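You operate a simulated robot arm through the tools that you are given. There is no shell and no other tool. Be economical: measure what you need, move in short steps, check, and stop when the job is done.

The job below is to be done with a simulated robot arm. You get a single attempt, and the scene is never put back.

## Task
Dry the damp tea leaf at 40 C and take it out.
Fine: heat off once the lamp turns green and before the drawer opens; dish on the blue tile; shut the drawer again.

Only the result counts: the job must be done as asked and must still hold three seconds after the hand-in. Knocking over, shifting, dropping, spilling or breaking anything else fails it.

## Robot
A 7-joint arm with a two-finger parallel gripper, fixed in place. Base frame: the origin is at the foot of the arm, x ahead of it, y to its left, z up; the work surface is at about z = 880. Lengths are in mm, angles in degrees, forces in N, time in s.
With the tool pointing down near the work surface it reaches from about 240 to 680 mm from the base axis. Its first joint turns from -66.0 to 66.0 degrees. Payload 2.4 kg.
The tool frame sits at the grasp point between the pads (the TCP): z along the fingers, y along the line on which they close. The tips reach 30 mm beyond it. The gripper opens to 94 mm. The fingers are 28 mm wide and 10 mm thick; the gripper's body (50 by 96 mm) begins 55 mm behind the TCP.
Orientation is that of the tool frame in the base frame, as a unit quaternion [x, y, z, w]. With the fingers straight down and closing along the base's y, the tool's x points along the base's -x, its y along +y and its z along -z.

## Interface
- The arm moves only by the tool nudge_tool. Its argument "commands" is a list that holds one entry, the list of rows, each a list of 7 numbers: the shift along the tool's x, y, z in cm, then the turn, a rotation vector about the tool's x, y, z in degrees, then the gripper command, from -1 (shut) to 1 (fully open), values between in proportion. In form: [[[tx, ty, tz, wx, wy, wz, jaw], ...]]. A call has 1 to 12 rows; each row shifts and turns the commanded pose from where the row before left it, along the tool's axes as they then stand. A row lasts 0.2 s, in which the tool goes at most 50 mm and 8.6 degrees; a call with a longer step from one row to the next is refused whole, and so is a gripper value outside its range. A pose out of reach is approached as far as the arm can. The call stops where the force on the tool passes 40 N (or 10 N more than at its start, if that is more) or the arm is blocked; 0.2 s more then pass. The fingers move at their own pace (about 153 mm/s each) and stop on an object; they squeeze with about 41 N. The grip force told is the motor's: it shows also when the fingers shut on nothing. Time passes only in rows, and 0.2 s behind the last, so rows that do not move let the fingers close. The reply holds the time, the measured pose of the TCP, the force on the tool along the base axes, the opening and the grip force, in the units named above and with some noise.
- Cameras (640 x 400 px; columns grow to the right, rows downward): "scene" is fixed at [29.3, 465, 1454.7]; the picture's right is [-0.83, -0.56, 0.00], its down [-0.24, 0.37, -0.90] and it looks along [0.50, -0.75, -0.44] (base axes); focal length 328 px, centre (320, 200). "wrist" rides on the gripper at [-37, 0, -58] in the tool frame; the picture's right is [0.00, -1.00, 0.00], its down [0.97, 0.00, -0.24] and it looks along [0.24, 0.00, 0.97] (tool axes); focal length 218 px, centre (320, 200).
- capture(camera): a new picture of that camera. It takes no simulated time.
- probe_pixels(camera, pixels): for up to 12 pixels [column, row] of the newest picture of that camera ("zoom" is the newest enlarged one), the place [x, y, z] in the base frame of the surface seen there, good to about 3 mm. It takes no simulated time.
- inspect(camera, box): a new picture of the part [left, top, right, bottom] of that camera's present view, enlarged. It takes no simulated time.
- hand_in(): hands the job in; it is judged then, once.

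Work in short steps. Measure before you move; look again where a grasp or a placing could have gone wrong, and mend it. You have 80 turns and 46 pictures in all, those below and enlarged ones among them. Open the gripper and draw the arm clear of the work before you hand the job in, unless the task says otherwise; then end with one line.

The tools are called after "Request:" by a JSON object that holds its "method" and its "body". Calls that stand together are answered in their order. nudge_tool: Moves the arm, as the interface text tells. Its arguments: {"type":"object","properties":{"commands":{"type":"array","items":{"type":"array","items":{"type":"array","items":{"type":"number"}}}}},"required":["commands"]} The other tools are called the same way: capture (camera) takes a picture; probe_pixels (camera, pixels) gives the place of the surface under pixels of a picture; inspect (camera, box) takes an enlarged picture of a part of a camera's view; hand_in () hands the job in.

At the start:

```text
time_s: 0.0
position: [398.7, -105.1, 1307.9]
orientation: [0.0, 1.0, 0.0, -0.001]
wrist_force: [0.5, -1.2, 1.3]
finger_gap: 94.2
grip_force: 0.1
```

scene: 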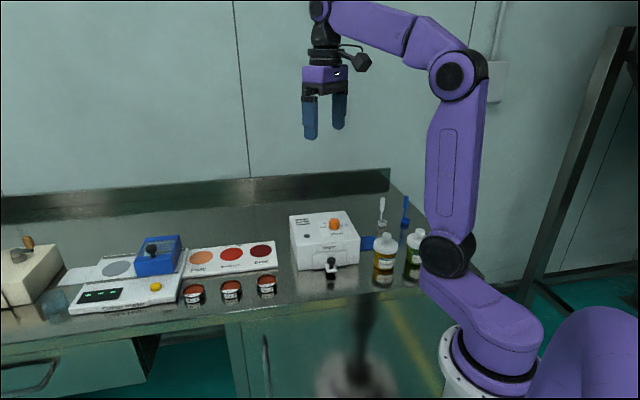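
wrist: 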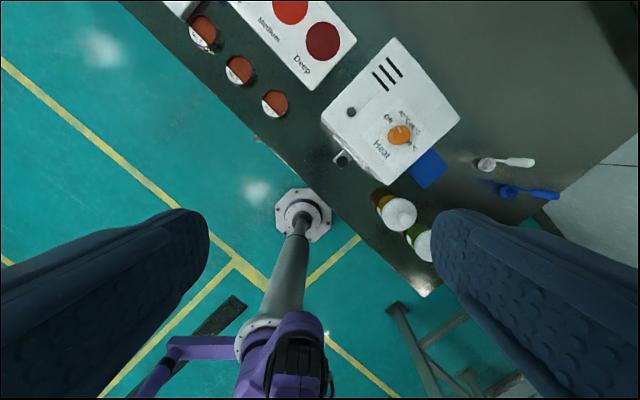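

The white box near (325,240) in the scene view seems to be the dryer, with an orange knob, a lamp and a drawer knob. I'll enlarge it and the items on the left.

Request:
{"method": "inspect", "body": {"camera": "scene", "box": [270, 190, 440, 296]}}

Request:
{"method": "inspect", "body": {"camera": "wrist", "box": [300, 20, 500, 190]}}

Request:
{"method": "inspect", "body": {"camera": "scene", "box": [0, 210, 290, 330]}}

```text
3.76 times, centred on (355, 243) of scene
```

zoom: 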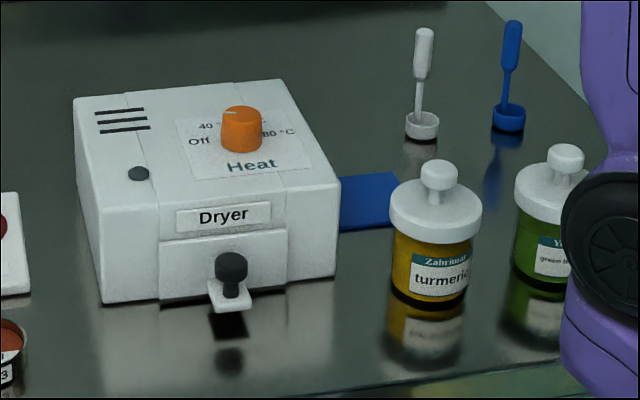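

```text
2.35 times, centred on (400, 105) of wrist
```

zoom: 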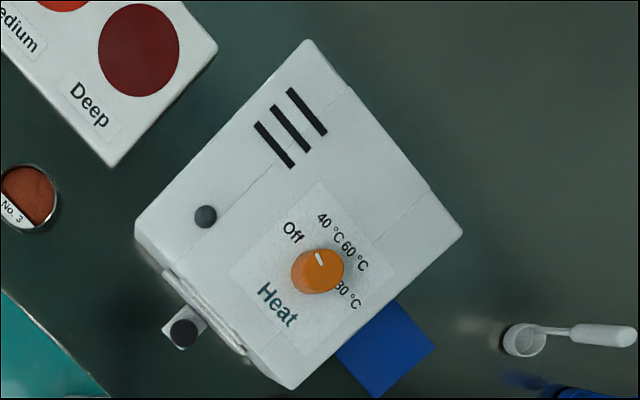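

```text
2.21 times, centred on (145, 270) of scene
```

zoom: 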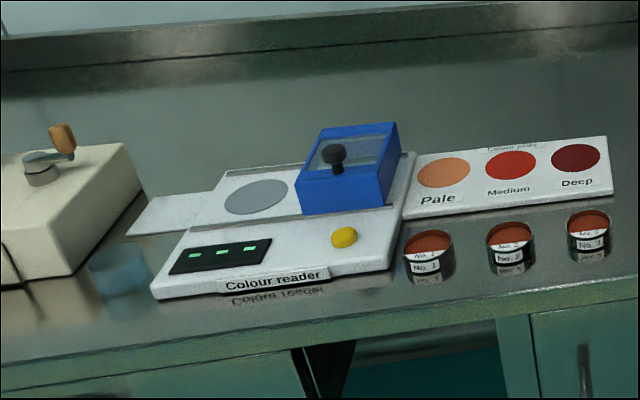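

The dryer sits rotated, with its drawer front facing lower left. I'll measure the knob, lamp, drawer handle, tile and dryer corners from the wrist view.

Request:
{"method": "probe_pixels", "body": {"camera": "wrist", "pixels": [[399, 134], [350, 112], [343, 159], [394, 38], [322, 117], [390, 185], [460, 118], [430, 170], [416, 179], [447, 163], [432, 187], [401, 212]]}}

Request:
{"method": "inspect", "body": {"camera": "wrist", "box": [370, 100, 430, 150]}}

Request:
{"method": "inspect", "body": {"camera": "scene", "box": [310, 205, 366, 240]}}

```text
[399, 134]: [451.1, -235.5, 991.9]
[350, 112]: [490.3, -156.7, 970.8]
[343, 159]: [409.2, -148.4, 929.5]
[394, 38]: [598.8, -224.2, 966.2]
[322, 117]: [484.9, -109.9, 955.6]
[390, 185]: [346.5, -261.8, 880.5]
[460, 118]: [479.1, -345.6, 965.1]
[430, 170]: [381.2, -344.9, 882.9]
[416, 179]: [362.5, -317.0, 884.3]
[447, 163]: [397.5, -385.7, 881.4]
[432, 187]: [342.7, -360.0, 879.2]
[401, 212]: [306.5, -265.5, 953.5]
```

```text
8.00 times, centred on (400, 125) of wrist
```

zoom: 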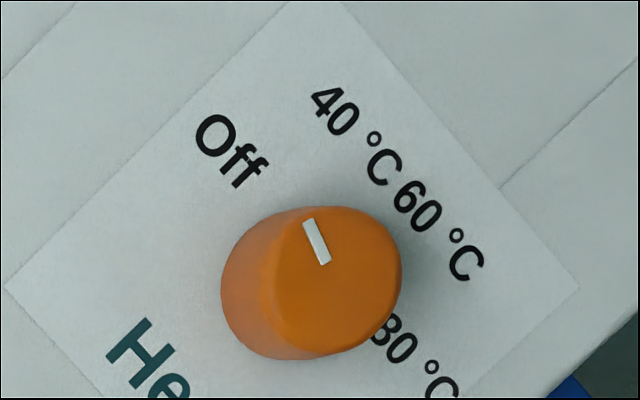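

```text
11.43 times, centred on (338, 222) of scene
```

zoom: 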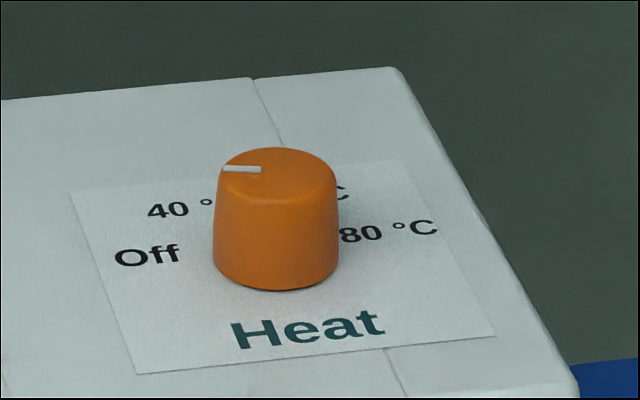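

The pointer is aligned with "Off", and the dryer sits at 45° with its front facing (-0.71, +0.71). I'll move above the knob at about (451,-235) for a closer look.

Request:
{"method": "nudge_tool", "body": {"commands": [[[-0.87, -2.17, 2.8, 0, 0, 0, 1], [-0.87, -2.17, 2.8, 0, 0, 0, 1], [-0.87, -2.17, 2.8, 0, 0, 0, 1], [-0.87, -2.17, 2.8, 0, 0, 0, 1], [-0.87, -2.17, 2.8, 0, 0, 0, 1], [-0.87, -2.17, 2.8, 0, 0, 0, 0.2], [0, 0, 0, 0, 0, 0, 0.2]]]}}

Request:
{"method": "capture", "body": {"camera": "wrist"}}

```text
time_s: 1.6
position: [449.5, -236.9, 1142.2]
orientation: [0.0, 1.0, 0.0, 0.0]
wrist_force: [0.5, 0.0, 0.1]
finger_gap: 56.3
grip_force: 0.1
```

```text
38 pictures are left
```

wrist: 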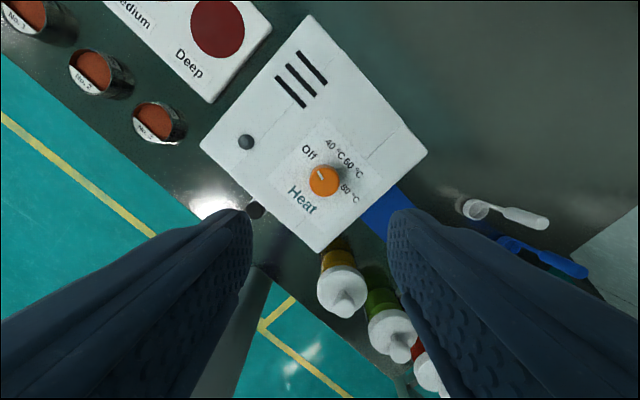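

The knob is at (324,181). I'll measure its top, the labels and the pointer.

Request:
{"method": "inspect", "body": {"camera": "wrist", "box": [275, 125, 385, 225]}}

Request:
{"method": "probe_pixels", "body": {"camera": "wrist", "pixels": [[324, 181], [312, 181], [337, 181], [324, 168], [324, 194], [309, 152], [334, 148], [353, 167], [350, 194], [246, 142], [258, 211], [380, 218]]}}

```text
4.00 times, centred on (330, 175) of wrist
```

zoom: 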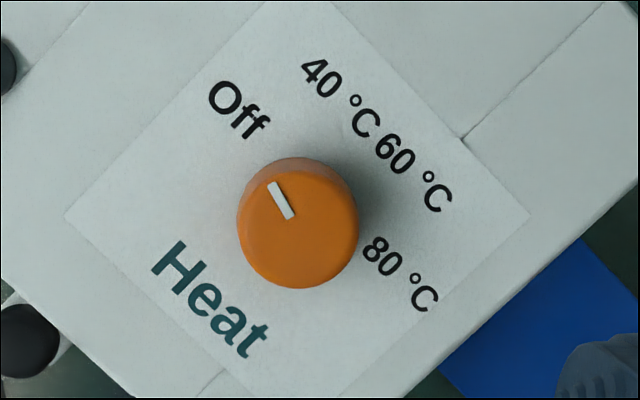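

```text
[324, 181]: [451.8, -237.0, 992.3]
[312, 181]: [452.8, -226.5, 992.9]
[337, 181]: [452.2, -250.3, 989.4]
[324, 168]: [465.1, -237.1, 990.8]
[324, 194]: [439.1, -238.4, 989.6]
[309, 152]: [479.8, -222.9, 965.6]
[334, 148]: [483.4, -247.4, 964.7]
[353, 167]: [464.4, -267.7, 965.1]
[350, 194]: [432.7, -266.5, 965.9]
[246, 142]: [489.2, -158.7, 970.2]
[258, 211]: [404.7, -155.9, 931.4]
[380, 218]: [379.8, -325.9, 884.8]
```

The knob centre is (452,-238), with its top at z=991 and the dryer top at 966. The label angles are about 50° apart, and the pointer is on Off. I'll descend with the jaws partly open.

Request:
{"method": "nudge_tool", "body": {"commands": [[[-0.25, -0.09, 3.5, 0, 0, 0, 0.2], [0, 0, 3.5, 0, 0, 0, 0.2], [0, 0, 3.5, 0, 0, 0, 0.2], [0, 0, 2.5, 0, 0, 0, 0.2], [0, 0, 0.6, 0, 0, 0, 0.2], [0, 0, 0, 0, 0, 0, 0.2]]]}}

```text
time_s: 3.0
position: [453.5, -235.6, 1003.8]
orientation: [0.0, 1.0, 0.0, 0.0]
wrist_force: [-0.5, -0.4, -0.8]
finger_gap: 56.1
grip_force: 0.0
```

The TCP is at z=1003.8, so the tips are 8 mm above the dryer top. I'll centre on the knob and close.

Request:
{"method": "nudge_tool", "body": {"commands": [[[0.1, -0.2, 0.1, 0, 0, 0, 0.2], [0, 0, 0, 0, 0, 0, -0.2], [0, 0, 0, 0, 0, 0, -1], [0, 0, 0, 0, 0, 0, -1]]]}}

```text
time_s: 4.0
position: [451.9, -240.6, 1003.8]
orientation: [0.0, 1.0, -0.002, 0.001]
wrist_force: [0.6, -14.5, -6.6]
finger_gap: 30.1
grip_force: 45.1
```

The knob is gripped at 30 mm with a small sideways load. I'll relieve that and turn 50° clockwise, which is + about tool z.

Request:
{"method": "nudge_tool", "body": {"commands": [[[0, -0.2, 0, 0, 0, 0, -1], [0, 0, 0, 0, 0, 8.4, -1], [0, 0, 0, 0, 0, 8.4, -1], [0, 0, 0, 0, 0, 8.3, -1], [0, 0, 0, 0, 0, 8.3, -1], [0, 0, 0, 0, 0, 8.3, -1], [0, 0, 0, 0, 0, 8.3, -1], [0, 0, 0, 0, 0, 0, -1]]]}}

Request:
{"method": "inspect", "body": {"camera": "scene", "box": [270, 190, 440, 296]}}

```text
time_s: 5.8
position: [452.6, -240.0, 1003.1]
orientation: [0.423, 0.906, -0.001, 0.0]
wrist_force: [-5.0, 0.2, 20.5]
finger_gap: 30.0
grip_force: 45.1
```

```text
3.76 times, centred on (355, 243) of scene
```

zoom: 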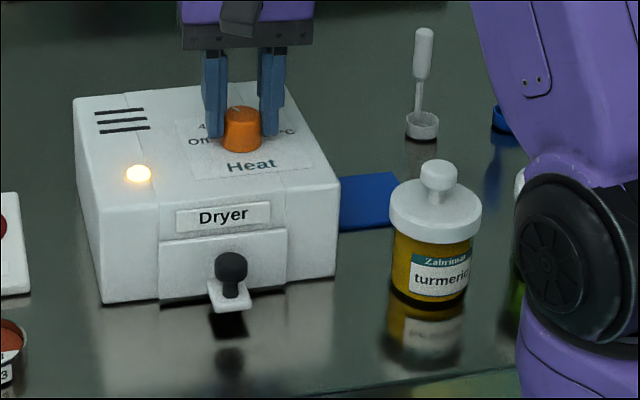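

The lamp glows orange, so the dryer is heating. I'll check the pointer from the wrist while still holding the knob.

Request:
{"method": "inspect", "body": {"camera": "wrist", "box": [220, 100, 420, 260]}}

```text
2.50 times, centred on (320, 180) of wrist
```

zoom: 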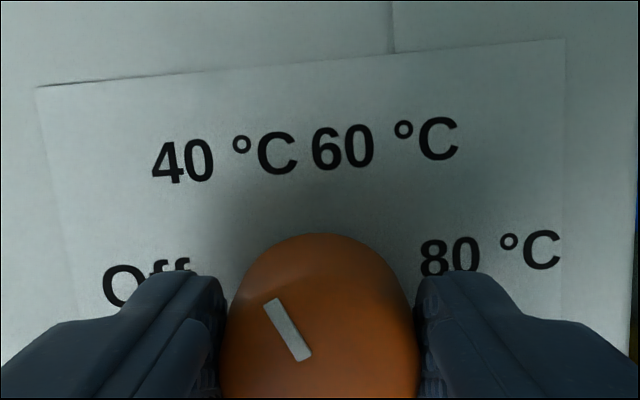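

The pointer is on 40 °C. I'll keep hold of the knob and wait, easing the downward load by 1 mm.

Request:
{"method": "nudge_tool", "body": {"commands": [[[0, 0, -0.1, 0, 0, 0, -1], [0, 0, 0, 0, 0, 0, -1], [0, 0, 0, 0, 0, 0, -1], [0, 0, 0, 0, 0, 0, -1], [0, 0, 0, 0, 0, 0, -1], [0, 0, 0, 0, 0, 0, -1], [0, 0, 0, 0, 0, 0, -1], [0, 0, 0, 0, 0, 0, -1], [0, 0, 0, 0, 0, 0, -1], [0, 0, 0, 0, 0, 0, -1], [0, 0, 0, 0, 0, 0, -1], [0, 0, 0, 0, 0, 0, -1]]]}}

Request:
{"method": "inspect", "body": {"camera": "scene", "box": [270, 190, 440, 296]}}

```text
time_s: 8.4
position: [451.8, -241.1, 1002.9]
orientation: [0.422, 0.907, 0.001, 0.0]
wrist_force: [4.1, 6.2, -12.1]
finger_gap: 30.2
grip_force: 45.3
```

```text
3.76 times, centred on (355, 243) of scene
```

zoom: 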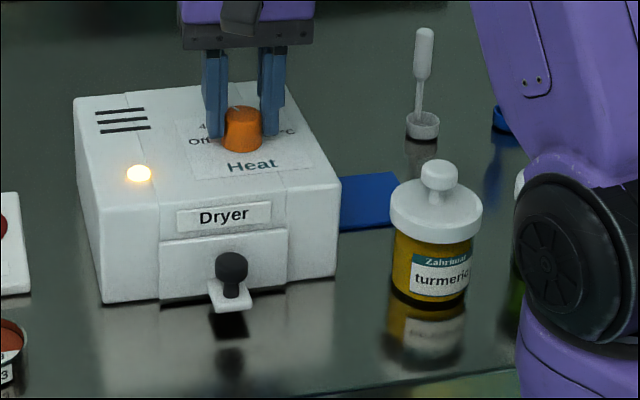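

The lamp is still orange, so I'll keep waiting.

Request:
{"method": "nudge_tool", "body": {"commands": [[[0, 0, 0, 0, 0, 0, -1], [0, 0, 0, 0, 0, 0, -1], [0, 0, 0, 0, 0, 0, -1], [0, 0, 0, 0, 0, 0, -1], [0, 0, 0, 0, 0, 0, -1], [0, 0, 0, 0, 0, 0, -1], [0, 0, 0, 0, 0, 0, -1], [0, 0, 0, 0, 0, 0, -1], [0, 0, 0, 0, 0, 0, -1], [0, 0, 0, 0, 0, 0, -1], [0, 0, 0, 0, 0, 0, -1], [0, 0, 0, 0, 0, 0, -1]]]}}

Request:
{"method": "inspect", "body": {"camera": "scene", "box": [270, 190, 440, 296]}}

```text
time_s: 11.0
position: [453.2, -239.4, 1004.5]
orientation: [0.422, 0.907, 0.001, -0.001]
wrist_force: [0.9, 12.7, -19.8]
finger_gap: 30.2
grip_force: 45.1
```

```text
3.76 times, centred on (355, 243) of scene
```

zoom: 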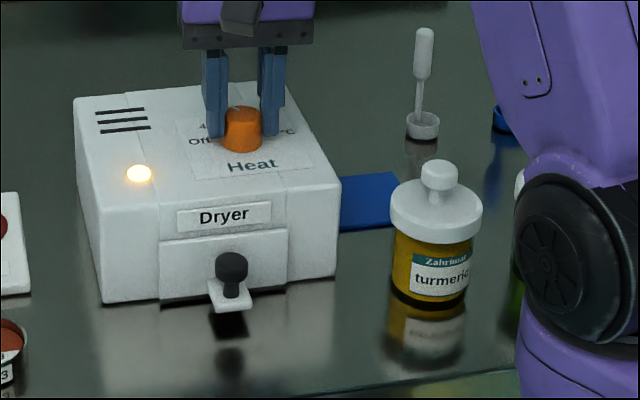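

It's still orange, so I'll wait further and ease the z load slightly.

Request:
{"method": "nudge_tool", "body": {"commands": [[[0, 0, 0.05, 0, 0, 0, -1], [0, 0, 0, 0, 0, 0, -1], [0, 0, 0, 0, 0, 0, -1], [0, 0, 0, 0, 0, 0, -1], [0, 0, 0, 0, 0, 0, -1], [0, 0, 0, 0, 0, 0, -1], [0, 0, 0, 0, 0, 0, -1], [0, 0, 0, 0, 0, 0, -1], [0, 0, 0, 0, 0, 0, -1], [0, 0, 0, 0, 0, 0, -1], [0, 0, 0, 0, 0, 0, -1], [0, 0, 0, 0, 0, 0, -1]]]}}

Request:
{"method": "inspect", "body": {"camera": "scene", "box": [270, 190, 440, 296]}}

```text
time_s: 13.6
position: [451.6, -239.6, 1004.7]
orientation: [0.423, 0.906, 0.0, -0.001]
wrist_force: [-4.6, 15.4, -7.0]
finger_gap: 30.3
grip_force: 45.1
```

```text
3.76 times, centred on (355, 243) of scene
```

zoom: 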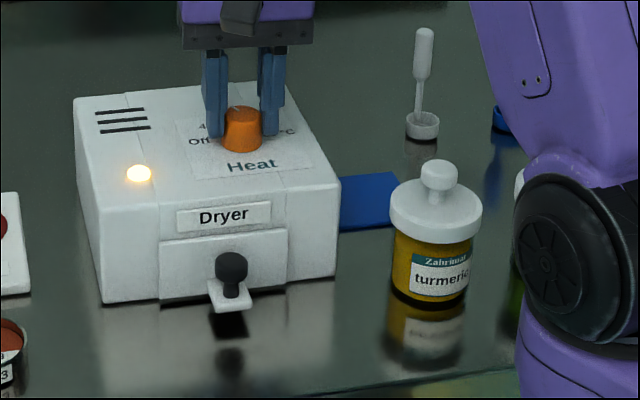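

It's still orange. I'll wait through two calls before the next picture.

Request:
{"method": "nudge_tool", "body": {"commands": [[[0, 0, 0, 0, 0, 0, -1], [0, 0, 0, 0, 0, 0, -1], [0, 0, 0, 0, 0, 0, -1], [0, 0, 0, 0, 0, 0, -1], [0, 0, 0, 0, 0, 0, -1], [0, 0, 0, 0, 0, 0, -1], [0, 0, 0, 0, 0, 0, -1], [0, 0, 0, 0, 0, 0, -1], [0, 0, 0, 0, 0, 0, -1], [0, 0, 0, 0, 0, 0, -1], [0, 0, 0, 0, 0, 0, -1], [0, 0, 0, 0, 0, 0, -1]]]}}

Request:
{"method": "nudge_tool", "body": {"commands": [[[0, 0, 0, 0, 0, 0, -1], [0, 0, 0, 0, 0, 0, -1], [0, 0, 0, 0, 0, 0, -1], [0, 0, 0, 0, 0, 0, -1], [0, 0, 0, 0, 0, 0, -1], [0, 0, 0, 0, 0, 0, -1], [0, 0, 0, 0, 0, 0, -1], [0, 0, 0, 0, 0, 0, -1], [0, 0, 0, 0, 0, 0, -1], [0, 0, 0, 0, 0, 0, -1], [0, 0, 0, 0, 0, 0, -1], [0, 0, 0, 0, 0, 0, -1]]]}}

Request:
{"method": "inspect", "body": {"camera": "scene", "box": [270, 190, 440, 296]}}

```text
time_s: 16.2
position: [453.1, -239.4, 1004.4]
orientation: [0.423, 0.906, 0.001, -0.001]
wrist_force: [-5.6, 16.1, -5.9]
finger_gap: 30.5
grip_force: 44.5
```

```text
time_s: 18.8
position: [452.6, -240.8, 1004.1]
orientation: [0.423, 0.906, 0.001, -0.001]
wrist_force: [-6.0, 15.1, -5.5]
finger_gap: 29.9
grip_force: 45.7
```

```text
3.76 times, centred on (355, 243) of scene
```

zoom: 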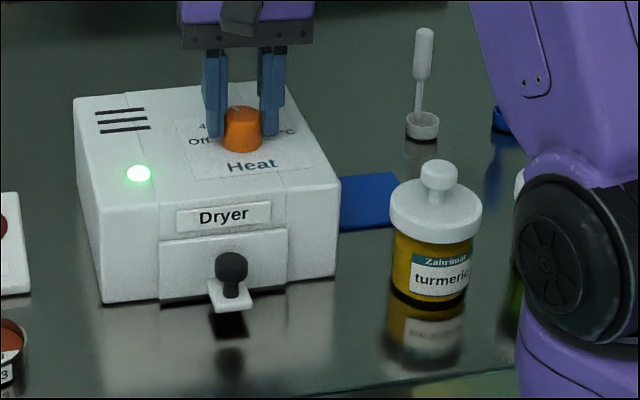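

The lamp is green now. I'll turn the knob back 50° to Off.

Request:
{"method": "nudge_tool", "body": {"commands": [[[0, 0, 0, 0, 0, -8.4, -1], [0, 0, 0, 0, 0, -8.4, -1], [0, 0, 0, 0, 0, -8.3, -1], [0, 0, 0, 0, 0, -8.3, -1], [0, 0, 0, 0, 0, -8.3, -1], [0, 0, 0, 0, 0, -8.3, -1], [0, 0, 0, 0, 0, 0, -1]]]}}

Request:
{"method": "capture", "body": {"camera": "wrist"}}

```text
time_s: 20.4
position: [450.5, -239.7, 1003.6]
orientation: [-0.001, 1.0, 0.0, 0.0]
wrist_force: [-1.6, 13.7, -3.6]
finger_gap: 30.4
grip_force: 45.2
```

```text
30 pictures are left
```

wrist: 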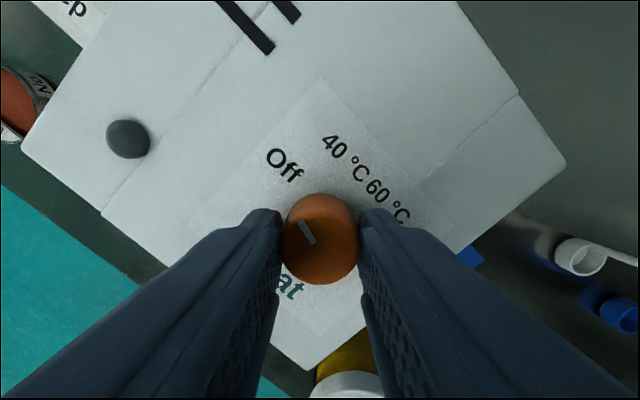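

The pointer is back on Off and the lamp is dark. I'll release, rise, and turn 45° toward the drawer handle near (406,-152).

Request:
{"method": "nudge_tool", "body": {"commands": [[[0, 0, 0, 0, 0, 0, -0.1], [0, 0, 0, 0, 0, 0, 0.1], [0, 0, -4, 0, 0, 0, 0.1], [0, 0, -4, 0, 0, 0, 0.1], [1.5, 3.0, 0, 0, 0, 0, 0.1], [1.5, 3.0, 0, 0, 0, 0, 0.1], [1.0, 3.0, 0, 0, 0, 8.5, 0.1], [0, 0, 0, 0, 0, 8.5, 0.1], [0, 0, 0, 0, 0, 8.5, 0.1], [0, 0, 0, 0, 0, 8.5, 0.1], [0, 0, 0, 0, 0, 8.5, 0.1], [0, 0, 0, 0, 0, 2.5, 0.1]]]}}

Request:
{"method": "capture", "body": {"camera": "wrist"}}

Request:
{"method": "inspect", "body": {"camera": "scene", "box": [270, 190, 440, 296]}}

```text
time_s: 23.0
position: [411.8, -150.3, 1083.9]
orientation: [0.383, 0.924, 0.0, 0.0]
wrist_force: [1.2, 0.0, 0.3]
finger_gap: 51.5
grip_force: 0.0
```

```text
29 pictures are left
```

wrist: 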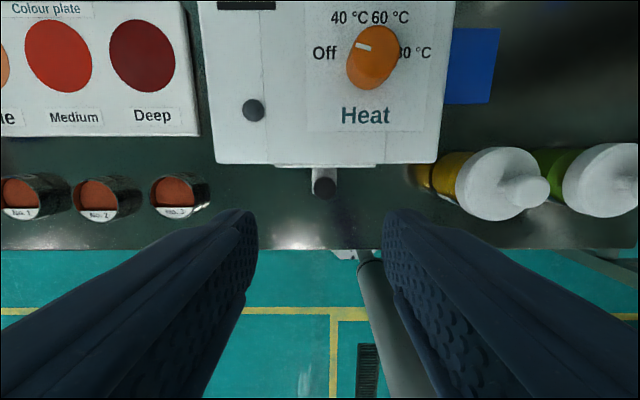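

```text
3.76 times, centred on (355, 243) of scene
```

zoom: 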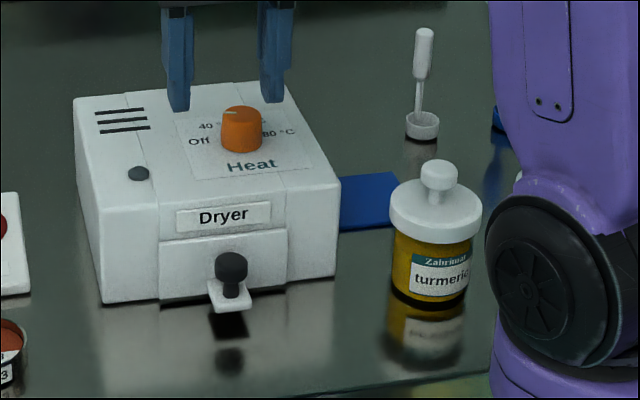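

The handle knob is at wrist (324,187), with the drawer front line at about row 166. I'll probe around it.

Request:
{"method": "probe_pixels", "body": {"camera": "wrist", "pixels": [[324, 187], [314, 187], [334, 187], [324, 195], [324, 179], [315, 172], [300, 162], [300, 166], [486, 40], [452, 100], [496, 100], [455, 30]]}}

Request:
{"method": "probe_pixels", "body": {"camera": "zoom", "pixels": [[231, 260], [231, 285], [231, 308], [180, 265], [262, 255], [218, 290], [370, 180], [345, 185], [395, 176], [343, 227]]}}

Request:
{"method": "inspect", "body": {"camera": "wrist", "box": [264, 145, 384, 220]}}

```text
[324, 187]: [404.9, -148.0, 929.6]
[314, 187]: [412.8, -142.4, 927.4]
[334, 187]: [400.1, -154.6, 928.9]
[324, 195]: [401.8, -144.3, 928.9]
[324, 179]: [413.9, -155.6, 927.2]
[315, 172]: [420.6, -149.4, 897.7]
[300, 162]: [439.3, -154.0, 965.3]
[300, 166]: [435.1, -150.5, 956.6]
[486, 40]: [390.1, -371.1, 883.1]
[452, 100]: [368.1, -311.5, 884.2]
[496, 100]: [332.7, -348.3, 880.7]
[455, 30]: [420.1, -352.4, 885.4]
```

```text
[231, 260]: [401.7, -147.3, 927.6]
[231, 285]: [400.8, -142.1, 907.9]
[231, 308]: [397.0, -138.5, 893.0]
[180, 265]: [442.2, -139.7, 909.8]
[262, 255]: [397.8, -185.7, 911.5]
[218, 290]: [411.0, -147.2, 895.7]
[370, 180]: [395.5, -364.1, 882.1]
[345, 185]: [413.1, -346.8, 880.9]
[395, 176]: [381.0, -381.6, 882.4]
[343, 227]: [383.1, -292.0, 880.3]
```

```text
5.33 times, centred on (324, 182) of wrist
```

zoom: 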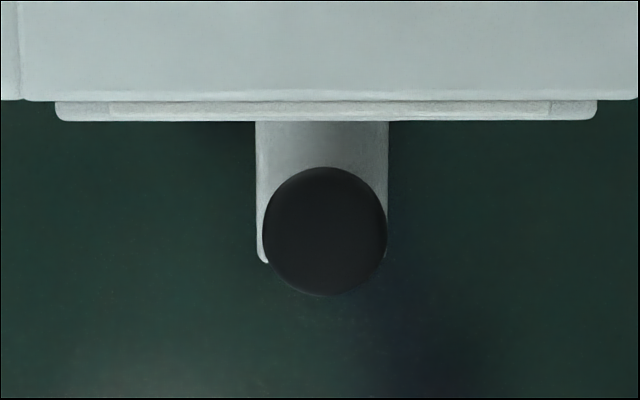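

The handle cap is centred at about (407.5,-149.5), 17 mm in front of the drawer face, with its top at 929 and tab at 896. I'll descend to z≈935, biased 2 mm outward.

Request:
{"method": "nudge_tool", "body": {"commands": [[[0.55, -0.2, 4, 0, 0, 0, 0.1], [0, 0, 4, 0, 0, 0, 0.1], [0, 0, 4, 0, 0, 0, 0.1], [0, 0, 2.4, 0, 0, 0, 0.1], [0, 0, 0, 0, 0, 0, 0.1]]]}}

Request:
{"method": "inspect", "body": {"camera": "scene", "box": [270, 190, 440, 296]}}

```text
time_s: 24.2
position: [405.8, -148.1, 943.6]
orientation: [0.383, 0.924, 0.001, 0.0]
wrist_force: [-0.2, -0.1, 1.2]
finger_gap: 51.7
grip_force: 0.0
```

```text
3.76 times, centred on (355, 243) of scene
```

zoom: 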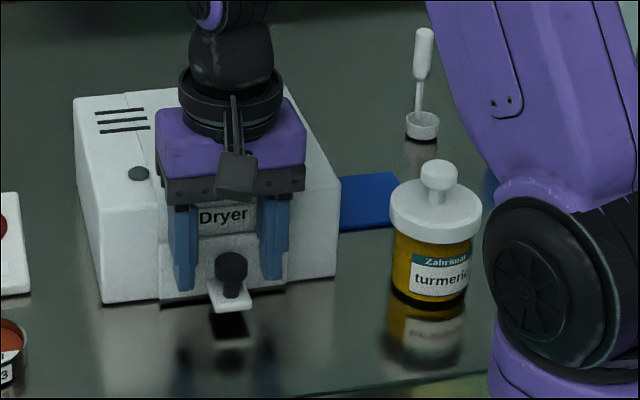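

The fingers straddle the handle. I'll lower 7 mm and close.

Request:
{"method": "nudge_tool", "body": {"commands": [[[0, 0, 0.7, 0, 0, 0, 0.1], [0, 0, 0, 0, 0, 0, -0.4], [0, 0, 0, 0, 0, 0, -1], [0, 0, 0, 0, 0, 0, -1]]]}}

```text
time_s: 25.2
position: [404.6, -150.9, 934.0]
orientation: [0.385, 0.923, 0.001, -0.002]
wrist_force: [-18.0, -20.0, 2.1]
finger_gap: 23.6
grip_force: 45.2
```

The handle is gripped at 23.6 mm. I'll ease the lateral load by 2–3 mm and pull outward along tool +x by about 4 cm.

Request:
{"method": "nudge_tool", "body": {"commands": [[[0, -0.25, 0, 0, 0, 0, -1], [0.5, 0, 0, 0, 0, 0, -1], [1, 0, 0, 0, 0, 0, -1], [1, 0, 0, 0, 0, 0, -1], [1.5, 0, 0, 0, 0, 0, -1], [0, 0, 0, 0, 0, 0, -1]]]}}

Request:
{"method": "inspect", "body": {"camera": "scene", "box": [240, 190, 440, 315]}}

```text
time_s: 26.1
position: [392.0, -138.4, 934.3]
orientation: [0.384, 0.923, 0.001, 0.002]
wrist_force: [-3.0, -2.8, 7.4]
finger_gap: 23.4
grip_force: 44.6
stopped in row 4: the force on the tool passed its limit (the readings are from after the stop); the commanded pose is now the measured one
```

```text
3.20 times, centred on (340, 252) of scene
```

zoom: 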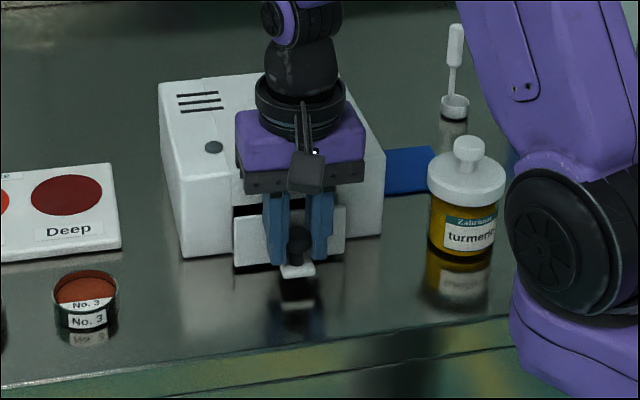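

The drawer has started to open by about 18 mm, with some resistance. I'll continue pulling in gentler steps.

Request:
{"method": "nudge_tool", "body": {"commands": [[[0.5, 0, 0, 0, 0, 0, -1], [0.5, 0, 0, 0, 0, 0, -1], [0.5, 0, 0, 0, 0, 0, -1], [0.5, 0, 0, 0, 0, 0, -1], [0.5, 0, 0, 0, 0, 0, -1], [0.5, 0, 0, 0, 0, 0, -1], [0.5, 0, 0, 0, 0, 0, -1], [0.5, 0, 0, 0, 0, 0, -1]]]}}

```text
time_s: 27.9
position: [365.6, -108.7, 933.3]
orientation: [0.384, 0.924, -0.001, 0.002]
wrist_force: [-11.2, -13.0, 24.3]
finger_gap: 23.2
grip_force: 45.2
```

It's about 57 mm open now. I'll relieve the loads slightly and keep pulling.

Request:
{"method": "nudge_tool", "body": {"commands": [[[0.4, -0.15, -0.15, 0, 0, 0, -1], [0.5, 0, 0, 0, 0, 0, -1], [0.5, 0, 0, 0, 0, 0, -1], [0.5, 0, 0, 0, 0, 0, -1], [0.5, 0, 0, 0, 0, 0, -1], [0.5, 0, 0, 0, 0, 0, -1], [0.5, 0, 0, 0, 0, 0, -1]]]}}

Request:
{"method": "inspect", "body": {"camera": "scene", "box": [240, 190, 440, 315]}}

Request:
{"method": "capture", "body": {"camera": "wrist"}}

```text
time_s: 29.5
position: [341.5, -85.9, 935.3]
orientation: [0.382, 0.924, 0.0, 0.002]
wrist_force: [9.8, 10.3, -34.7]
finger_gap: 23.3
grip_force: 44.8
```

```text
3.20 times, centred on (340, 252) of scene
```

zoom: 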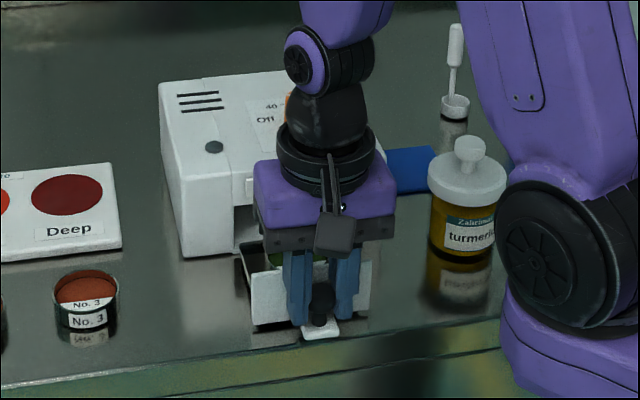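

```text
23 pictures are left
```

wrist: 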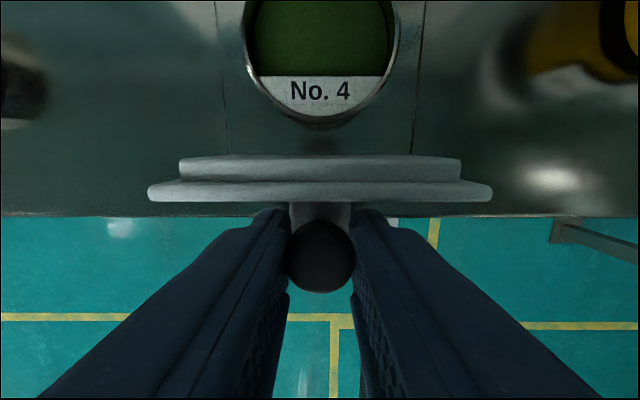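

The dish "No. 4" is in the drawer. I'll ease the load, release the handle, rise and look.

Request:
{"method": "nudge_tool", "body": {"commands": [[[0, 0.1, 0.15, 0, 0, 0, -1], [0, 0, 0, 0, 0, 0, -0.2], [0, 0, 0, 0, 0, 0, 0], [0, 0, -4, 0, 0, 0, 0], [0, 0, -4, 0, 0, 0, 0], [-2, 0, -4, 0, 0, 0, 1], [-3, 0, 0, 0, 0, 0, 1], [0, 0, 0, 0, 0, 0, 1]]]}}

Request:
{"method": "capture", "body": {"camera": "wrist"}}

Request:
{"method": "capture", "body": {"camera": "scene"}}

```text
time_s: 31.3
position: [374.0, -120.7, 1055.1]
orientation: [0.383, 0.924, 0.001, 0.002]
wrist_force: [0.4, 0.5, 0.0]
finger_gap: 93.9
grip_force: 0.0
```

```text
22 pictures are left
```

wrist: 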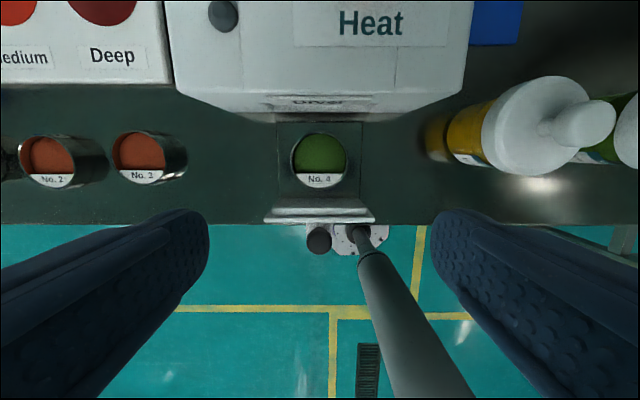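

```text
21 pictures are left
```

scene: 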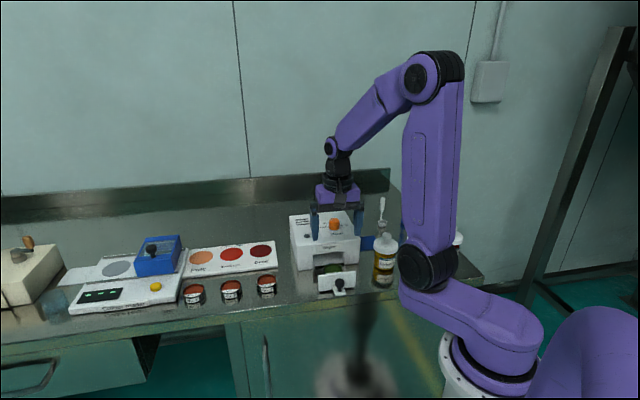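

The dish sits at wrist (320,158), fully exposed. I'll measure the rim, the drawer walls and the dryer front.

Request:
{"method": "inspect", "body": {"camera": "wrist", "box": [240, 90, 400, 260]}}

Request:
{"method": "probe_pixels", "body": {"camera": "wrist", "pixels": [[292, 160], [347, 160], [320, 134], [320, 187], [320, 155], [284, 170], [356, 170], [320, 202], [320, 213], [320, 122], [318, 240], [275, 160]]}}

Request:
{"method": "inspect", "body": {"camera": "scene", "box": [280, 200, 420, 300]}}

```text
2.35 times, centred on (320, 175) of wrist
```

zoom: 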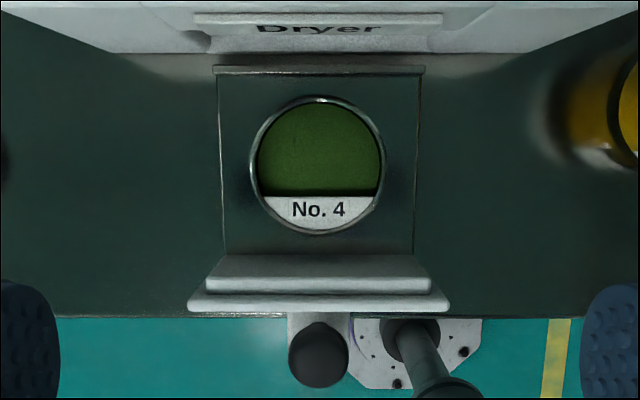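

```text
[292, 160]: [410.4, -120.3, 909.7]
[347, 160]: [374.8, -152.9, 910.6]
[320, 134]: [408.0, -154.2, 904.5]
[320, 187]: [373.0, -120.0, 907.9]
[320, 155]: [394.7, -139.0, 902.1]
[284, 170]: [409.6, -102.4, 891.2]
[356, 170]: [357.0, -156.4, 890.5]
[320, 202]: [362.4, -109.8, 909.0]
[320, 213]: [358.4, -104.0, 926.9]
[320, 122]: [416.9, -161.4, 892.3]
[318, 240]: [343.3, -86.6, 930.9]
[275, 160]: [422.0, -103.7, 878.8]
```

```text
4.00 times, centred on (350, 250) of scene
```

zoom: 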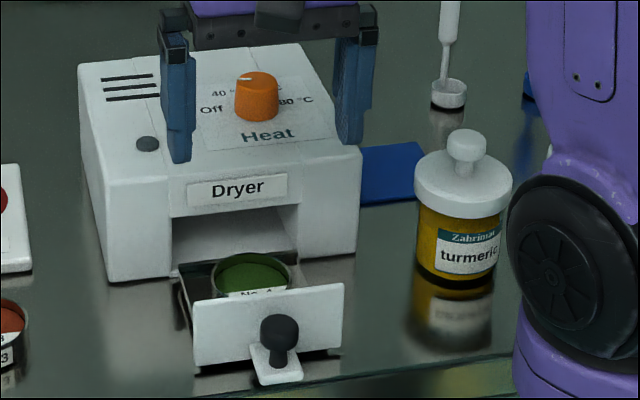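

The dish rim is 48 mm wide, centred at about (391.5,-137), with its rim at z=910 and the tray walls at about 890. I'll move over it, then down until the tips are about 6 mm above the walls.

Request:
{"method": "nudge_tool", "body": {"commands": [[[-2.4, 0.15, 0, 0, 0, 0, 0.5], [0, 0, 4, 0, 0, 0, 0.5], [0, 0, 4, 0, 0, 0, 0.5], [0, 0, 2.5, 0, 0, 0, 0.5], [0, 0, 0, 0, 0, 0, 0.5]]]}}

Request:
{"method": "capture", "body": {"camera": "wrist"}}

Request:
{"method": "inspect", "body": {"camera": "scene", "box": [280, 200, 420, 300]}}

```text
time_s: 32.5
position: [393.7, -138.1, 948.8]
orientation: [0.383, 0.924, -0.001, 0.002]
wrist_force: [0.2, 0.3, 0.5]
finger_gap: 70.6
grip_force: 0.1
```

```text
18 pictures are left
```

wrist: 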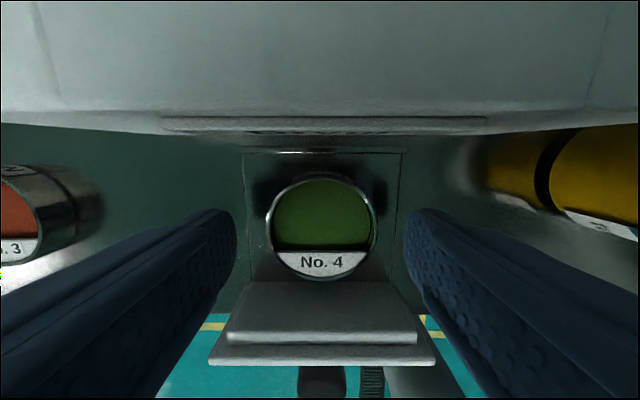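

```text
4.00 times, centred on (350, 250) of scene
```

zoom: 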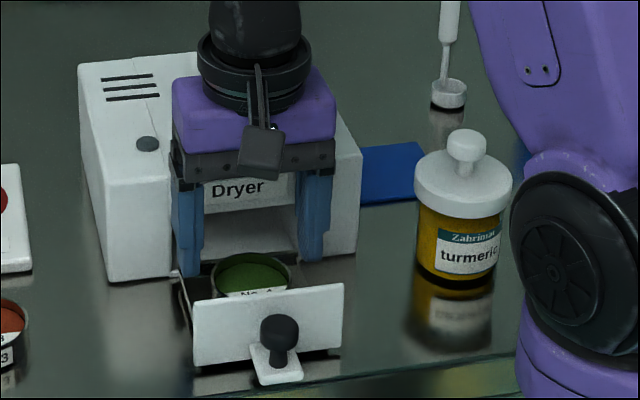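

The dish is centred between the fingers (dish at column 322, finger middle at 323). I'll lower 23 mm and close.

Request:
{"method": "nudge_tool", "body": {"commands": [[[0, 0, 1.3, 0, 0, 0, 0.5], [0, 0, 1.0, 0, 0, 0, 0.5], [0, 0, 0, 0, 0, 0, 0.2], [0, 0, 0, 0, 0, 0, 0.0], [0, 0, 0, 0, 0, 0, -0.1], [0, 0, 0, 0, 0, 0, -0.3], [0, 0, 0, 0, 0, 0, -0.3]]]}}

```text
time_s: 34.1
position: [394.4, -137.9, 925.7]
orientation: [0.383, 0.924, -0.001, 0.002]
wrist_force: [0.3, 0.1, 0.3]
finger_gap: 52.7
grip_force: 41.0
```

The dish is gripped at 52.7 mm. I'll lift slowly and check.

Request:
{"method": "nudge_tool", "body": {"commands": [[[0, 0, -0.5, 0, 0, 0, -0.3], [0, 0, -1.5, 0, 0, 0, -0.3], [0, 0, -2.5, 0, 0, 0, -0.3], [0, 0, -3.5, 0, 0, 0, -0.3], [0, 0, -3.5, 0, 0, 0, -0.3], [0, 0, -3.5, 0, 0, 0, -0.3], [-2, -3, 0, 0, 0, 0, -0.3], [-2, -3, 0, 0, 0, 0, -0.3], [-2, -3, 0, 0, 0, 0, -0.3], [-2, -3, 0, 0, 0, 0, -0.3], [0, 0, 0, 0, 0, 0, -0.3]]]}}

Request:
{"method": "capture", "body": {"camera": "wrist"}}

Request:
{"method": "capture", "body": {"camera": "scene"}}

```text
time_s: 36.5
position: [366.8, -279.2, 1076.1]
orientation: [0.382, 0.924, 0.0, 0.001]
wrist_force: [0.3, -0.4, 0.3]
finger_gap: 33.1
grip_force: 0.0
```

```text
16 pictures are left
```

wrist: 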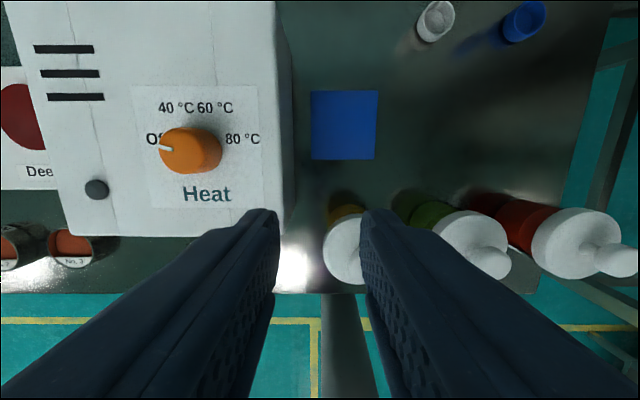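

```text
15 pictures are left
```

scene: 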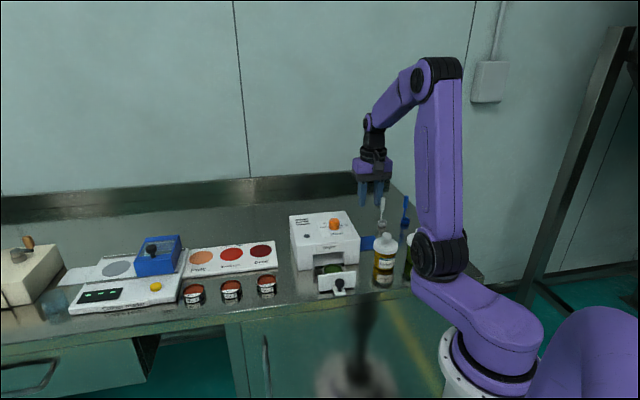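

The gripper came up empty (33 mm gap), so the dish slipped and is still in the drawer. While here, I'll measure the tile and enlarge the drawer view.

Request:
{"method": "probe_pixels", "body": {"camera": "wrist", "pixels": [[313, 94], [375, 93], [313, 157], [373, 157], [344, 125], [292, 125], [350, 220], [465, 225], [490, 260]]}}

Request:
{"method": "inspect", "body": {"camera": "scene", "box": [290, 240, 380, 305]}}

```text
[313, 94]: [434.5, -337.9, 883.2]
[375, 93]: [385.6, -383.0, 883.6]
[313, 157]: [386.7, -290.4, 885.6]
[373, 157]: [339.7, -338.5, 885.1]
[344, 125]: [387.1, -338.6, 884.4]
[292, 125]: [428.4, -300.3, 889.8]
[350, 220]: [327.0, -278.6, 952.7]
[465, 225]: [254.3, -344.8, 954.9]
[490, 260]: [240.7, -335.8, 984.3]
```

```text
6.15 times, centred on (335, 272) of scene
```

zoom: 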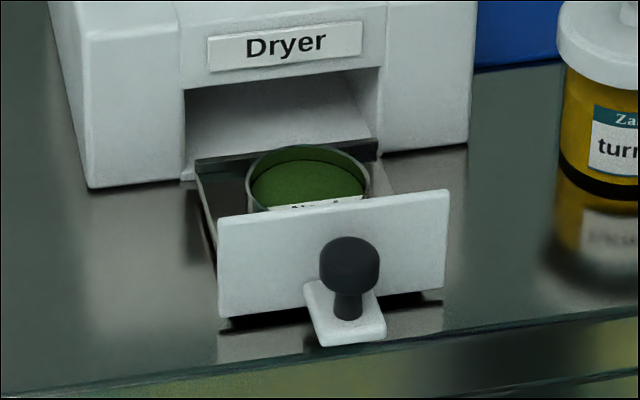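

The tile centre is (387,-338) at z=884. I'll return over the drawer for a closer look at the dish before regripping.

Request:
{"method": "nudge_tool", "body": {"commands": [[[2, 3, 0, 0, 0, 0, 0.5], [2, 3, 0, 0, 0, 0, 0.5], [2, 3, 0, 0, 0, 0, 0.5], [2, 3, 0, 0, 0, 0, 0.5], [0, 0, 3, 0, 0, 0, 0.5], [0, 0, 3, 0, 0, 0, 0.5], [0, 0, 3, 0, 0, 0, 0.5], [0, 0, 2.5, 0, 0, 0, 0.5], [0, 0, 0, 0, 0, 0, 0.5]]]}}

Request:
{"method": "capture", "body": {"camera": "wrist"}}

Request:
{"method": "probe_pixels", "body": {"camera": "wrist", "pixels": [[269, 230], [376, 230], [321, 180], [321, 276], [320, 215], [255, 240], [390, 240], [320, 168], [320, 290], [245, 180], [403, 180], [259, 262]]}}

```text
time_s: 38.5
position: [393.4, -137.4, 960.3]
orientation: [0.383, 0.924, 0.0, 0.002]
wrist_force: [0.6, -0.2, 1.1]
finger_gap: 70.4
grip_force: 0.0
```

```text
13 pictures are left
```

wrist: 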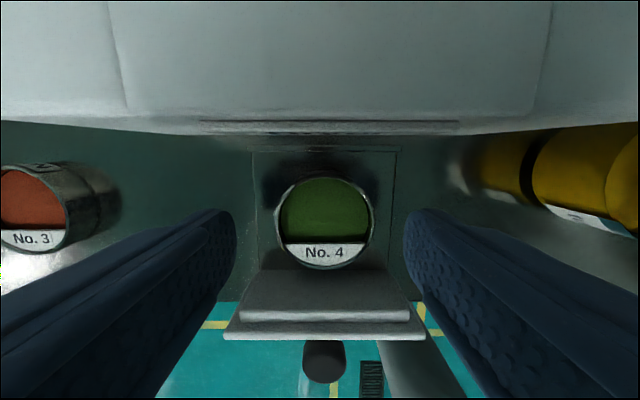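

```text
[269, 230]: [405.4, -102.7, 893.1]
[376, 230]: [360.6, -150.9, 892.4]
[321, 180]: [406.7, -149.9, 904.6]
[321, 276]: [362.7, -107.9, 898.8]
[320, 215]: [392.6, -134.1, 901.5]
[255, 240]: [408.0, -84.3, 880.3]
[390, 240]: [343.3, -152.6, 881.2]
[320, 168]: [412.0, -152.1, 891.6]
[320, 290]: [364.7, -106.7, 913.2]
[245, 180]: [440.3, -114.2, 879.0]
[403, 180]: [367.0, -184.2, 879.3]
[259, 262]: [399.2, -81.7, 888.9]
```

The tray floor is at about 892, so the dish is only some 18 mm tall. I'll regrip with the tips just above the floor, better centred and with the full squeeze, then lift 1 cm slowly and check.

Request:
{"method": "nudge_tool", "body": {"commands": [[[0.25, -0.1, 1.5, 0, 0, 0, 0.5], [0, 0, 1.5, 0, 0, 0, 0.5], [0, 0, 0.6, 0, 0, 0, 0.5], [0, 0, 0, 0, 0, 0, 0.3], [0, 0, 0, 0, 0, 0, 0.15], [0, 0, 0, 0, 0, 0, 0.0], [0, 0, 0, 0, 0, 0, -0.5], [0, 0, 0, 0, 0, 0, -1], [0, 0, 0, 0, 0, 0, -1]]]}}

Request:
{"method": "inspect", "body": {"camera": "scene", "box": [290, 240, 380, 305]}}

```text
time_s: 40.5
position: [391.1, -135.3, 925.0]
orientation: [0.383, 0.924, 0.001, 0.001]
wrist_force: [-0.4, 0.2, 0.5]
finger_gap: 52.8
grip_force: 41.6
```

```text
6.15 times, centred on (335, 272) of scene
```

zoom: 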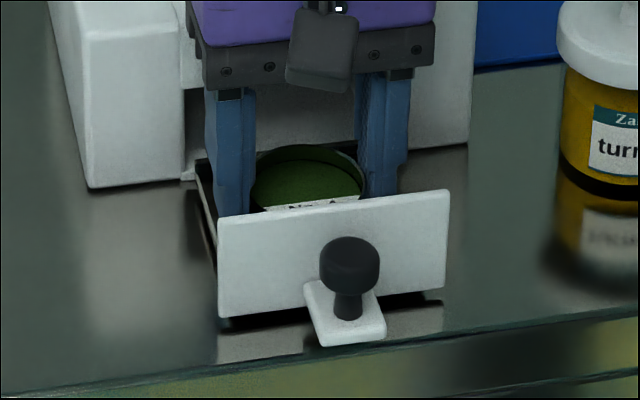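

The fingers hold the dish at 52.8 mm. I'll lift slowly by 1 cm and watch the gap.

Request:
{"method": "nudge_tool", "body": {"commands": [[[0, 0, -0.1, 0, 0, 0, -1], [0, 0, -0.2, 0, 0, 0, -1], [0, 0, -0.2, 0, 0, 0, -1], [0, 0, -0.2, 0, 0, 0, -1], [0, 0, -0.3, 0, 0, 0, -1], [0, 0, 0, 0, 0, 0, -1]]]}}

Request:
{"method": "inspect", "body": {"camera": "scene", "box": [290, 240, 380, 305]}}

```text
time_s: 41.9
position: [391.0, -136.2, 935.1]
orientation: [0.383, 0.924, 0.0, 0.002]
wrist_force: [-0.2, 0.4, -0.7]
finger_gap: 52.7
grip_force: 40.3
```

```text
6.15 times, centred on (335, 272) of scene
```

zoom: 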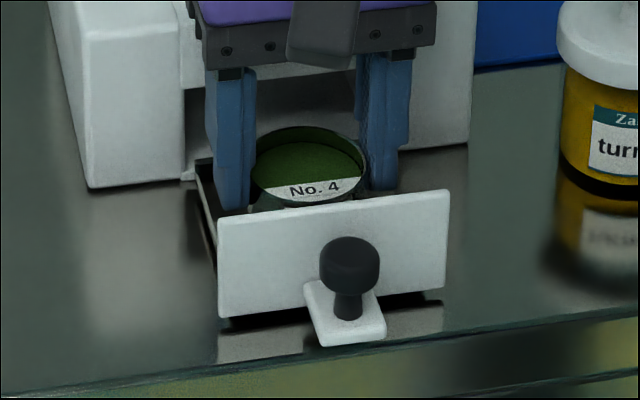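

The dish is lifting this time. I'll raise it gently to about z=1040.

Request:
{"method": "nudge_tool", "body": {"commands": [[[0, 0, -0.3, 0, 0, 0, -1], [0, 0, -0.6, 0, 0, 0, -1], [0, 0, -1, 0, 0, 0, -1], [0, 0, -1.2, 0, 0, 0, -1], [0, 0, -1.4, 0, 0, 0, -1], [0, 0, -1.4, 0, 0, 0, -1], [0, 0, -1.4, 0, 0, 0, -1], [0, 0, -1.4, 0, 0, 0, -1], [0, 0, -1.0, 0, 0, 0, -1], [0, 0, -0.6, 0, 0, 0, -1], [0, 0, -0.3, 0, 0, 0, -1], [0, 0, 0, 0, 0, 0, -1]]]}}

```text
time_s: 44.5
position: [391.2, -134.9, 1039.9]
orientation: [0.383, 0.924, 0.0, 0.002]
wrist_force: [0.0, 0.7, -0.7]
finger_gap: 53.0
grip_force: 41.2
```

The dish is held (gap 53). I'll move it smoothly to above the tile centre.

Request:
{"method": "nudge_tool", "body": {"commands": [[[-0.48, -0.5, 0, 0, 0, 0, -1], [-0.95, -0.99, 0, 0, 0, 0, -1], [-1.59, -1.655, 0, 0, 0, 0, -1], [-1.59, -1.655, 0, 0, 0, 0, -1], [-1.59, -1.655, 0, 0, 0, 0, -1], [-1.59, -1.655, 0, 0, 0, 0, -1], [-1.59, -1.655, 0, 0, 0, 0, -1], [-1.59, -1.655, 0, 0, 0, 0, -1], [-1.59, -1.655, 0, 0, 0, 0, -1], [-0.95, -0.99, 0, 0, 0, 0, -1], [-0.48, -0.5, 0, 0, 0, 0, -1], [0, 0, 0, 0, 0, 0, -1]]]}}

Request:
{"method": "capture", "body": {"camera": "wrist"}}

```text
time_s: 47.1
position: [386.2, -336.9, 1041.7]
orientation: [0.384, 0.924, 0.001, 0.002]
wrist_force: [0.4, 0.2, -0.1]
finger_gap: 52.8
grip_force: 41.0
```

```text
10 pictures are left
```

wrist: 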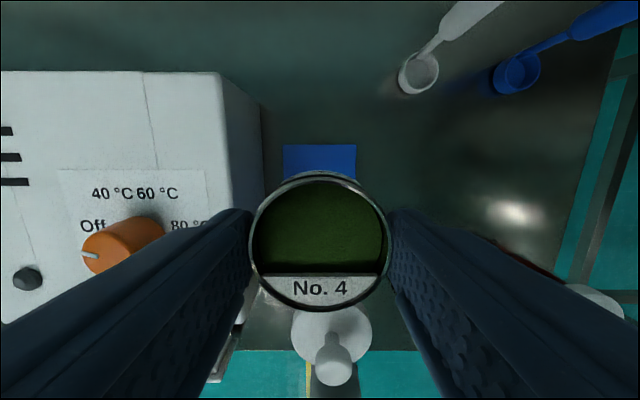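

The dish is over the tile. I'll check the standing spoon and the jar tops for clearance before lowering.

Request:
{"method": "probe_pixels", "body": {"camera": "wrist", "pixels": [[420, 72], [470, 15], [515, 75], [600, 15], [335, 365], [330, 320], [320, 160], [320, 285], [320, 178]]}}

```text
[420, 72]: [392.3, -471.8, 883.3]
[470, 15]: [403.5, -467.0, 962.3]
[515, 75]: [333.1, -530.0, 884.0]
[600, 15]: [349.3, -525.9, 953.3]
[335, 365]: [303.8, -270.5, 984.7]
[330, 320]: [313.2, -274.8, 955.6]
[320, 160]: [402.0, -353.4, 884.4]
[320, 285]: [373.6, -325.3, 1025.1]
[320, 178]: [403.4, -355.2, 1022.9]
```

Clearances are ample. The TCP should be at about 917 when the dish touches the tile. I'll lower to about 926 first.

Request:
{"method": "nudge_tool", "body": {"commands": [[[0, -0.05, 0.5, 0, 0, 0, -1], [0, 0, 1, 0, 0, 0, -1], [0, 0, 1.5, 0, 0, 0, -1], [0, 0, 1.5, 0, 0, 0, -1], [0, 0, 1.5, 0, 0, 0, -1], [0, 0, 1.5, 0, 0, 0, -1], [0, 0, 1.5, 0, 0, 0, -1], [0, 0, 1.2, 0, 0, 0, -1], [0, 0, 0.8, 0, 0, 0, -1], [0, 0, 0.4, 0, 0, 0, -1], [0, 0, 0, 0, 0, 0, -1]]]}}

Request:
{"method": "nudge_tool", "body": {"commands": [[[0, 0, 0.2, 0, 0, 0, -1], [0, 0, 0.15, 0, 0, 0, -1], [0, 0, 0.15, 0, 0, 0, -1], [0, 0, 0, 0, 0, 0, -1]]]}}

Request:
{"method": "inspect", "body": {"camera": "wrist", "box": [220, 120, 420, 340]}}

```text
time_s: 49.5
position: [387.2, -339.1, 926.5]
orientation: [0.383, 0.924, 0.0, 0.001]
wrist_force: [-0.1, -0.1, -0.1]
finger_gap: 52.8
grip_force: 41.1
```

```text
time_s: 50.5
position: [387.0, -339.8, 922.9]
orientation: [0.383, 0.924, 0.0, 0.002]
wrist_force: [-0.3, -0.7, 0.0]
finger_gap: 52.9
grip_force: 40.9
```

```text
1.82 times, centred on (320, 230) of wrist
```

zoom: 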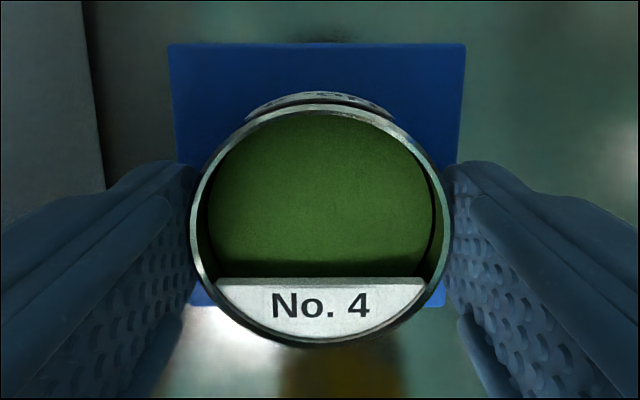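

The dish is centred on the tile. I'll keep lowering in fine steps until contact.

Request:
{"method": "nudge_tool", "body": {"commands": [[[0, 0, 0.15, 0, 0, 0, -1], [0, 0, 0.1, 0, 0, 0, -1], [0, 0, 0, 0, 0, 0, -1]]]}}

Request:
{"method": "nudge_tool", "body": {"commands": [[[0, 0, 0.15, 0, 0, 0, -1], [0, 0, 0.1, 0, 0, 0, -1], [0, 0, 0, 0, 0, 0, -1]]]}}

```text
time_s: 51.3
position: [386.7, -337.7, 919.9]
orientation: [0.383, 0.924, 0.001, 0.003]
wrist_force: [-0.7, 0.5, -0.3]
finger_gap: 53.2
grip_force: 41.3
```

```text
time_s: 52.1
position: [386.8, -338.8, 918.2]
orientation: [0.383, 0.924, 0.0, 0.002]
wrist_force: [-0.1, 0.1, 1.0]
finger_gap: 53.0
grip_force: 41.4
```

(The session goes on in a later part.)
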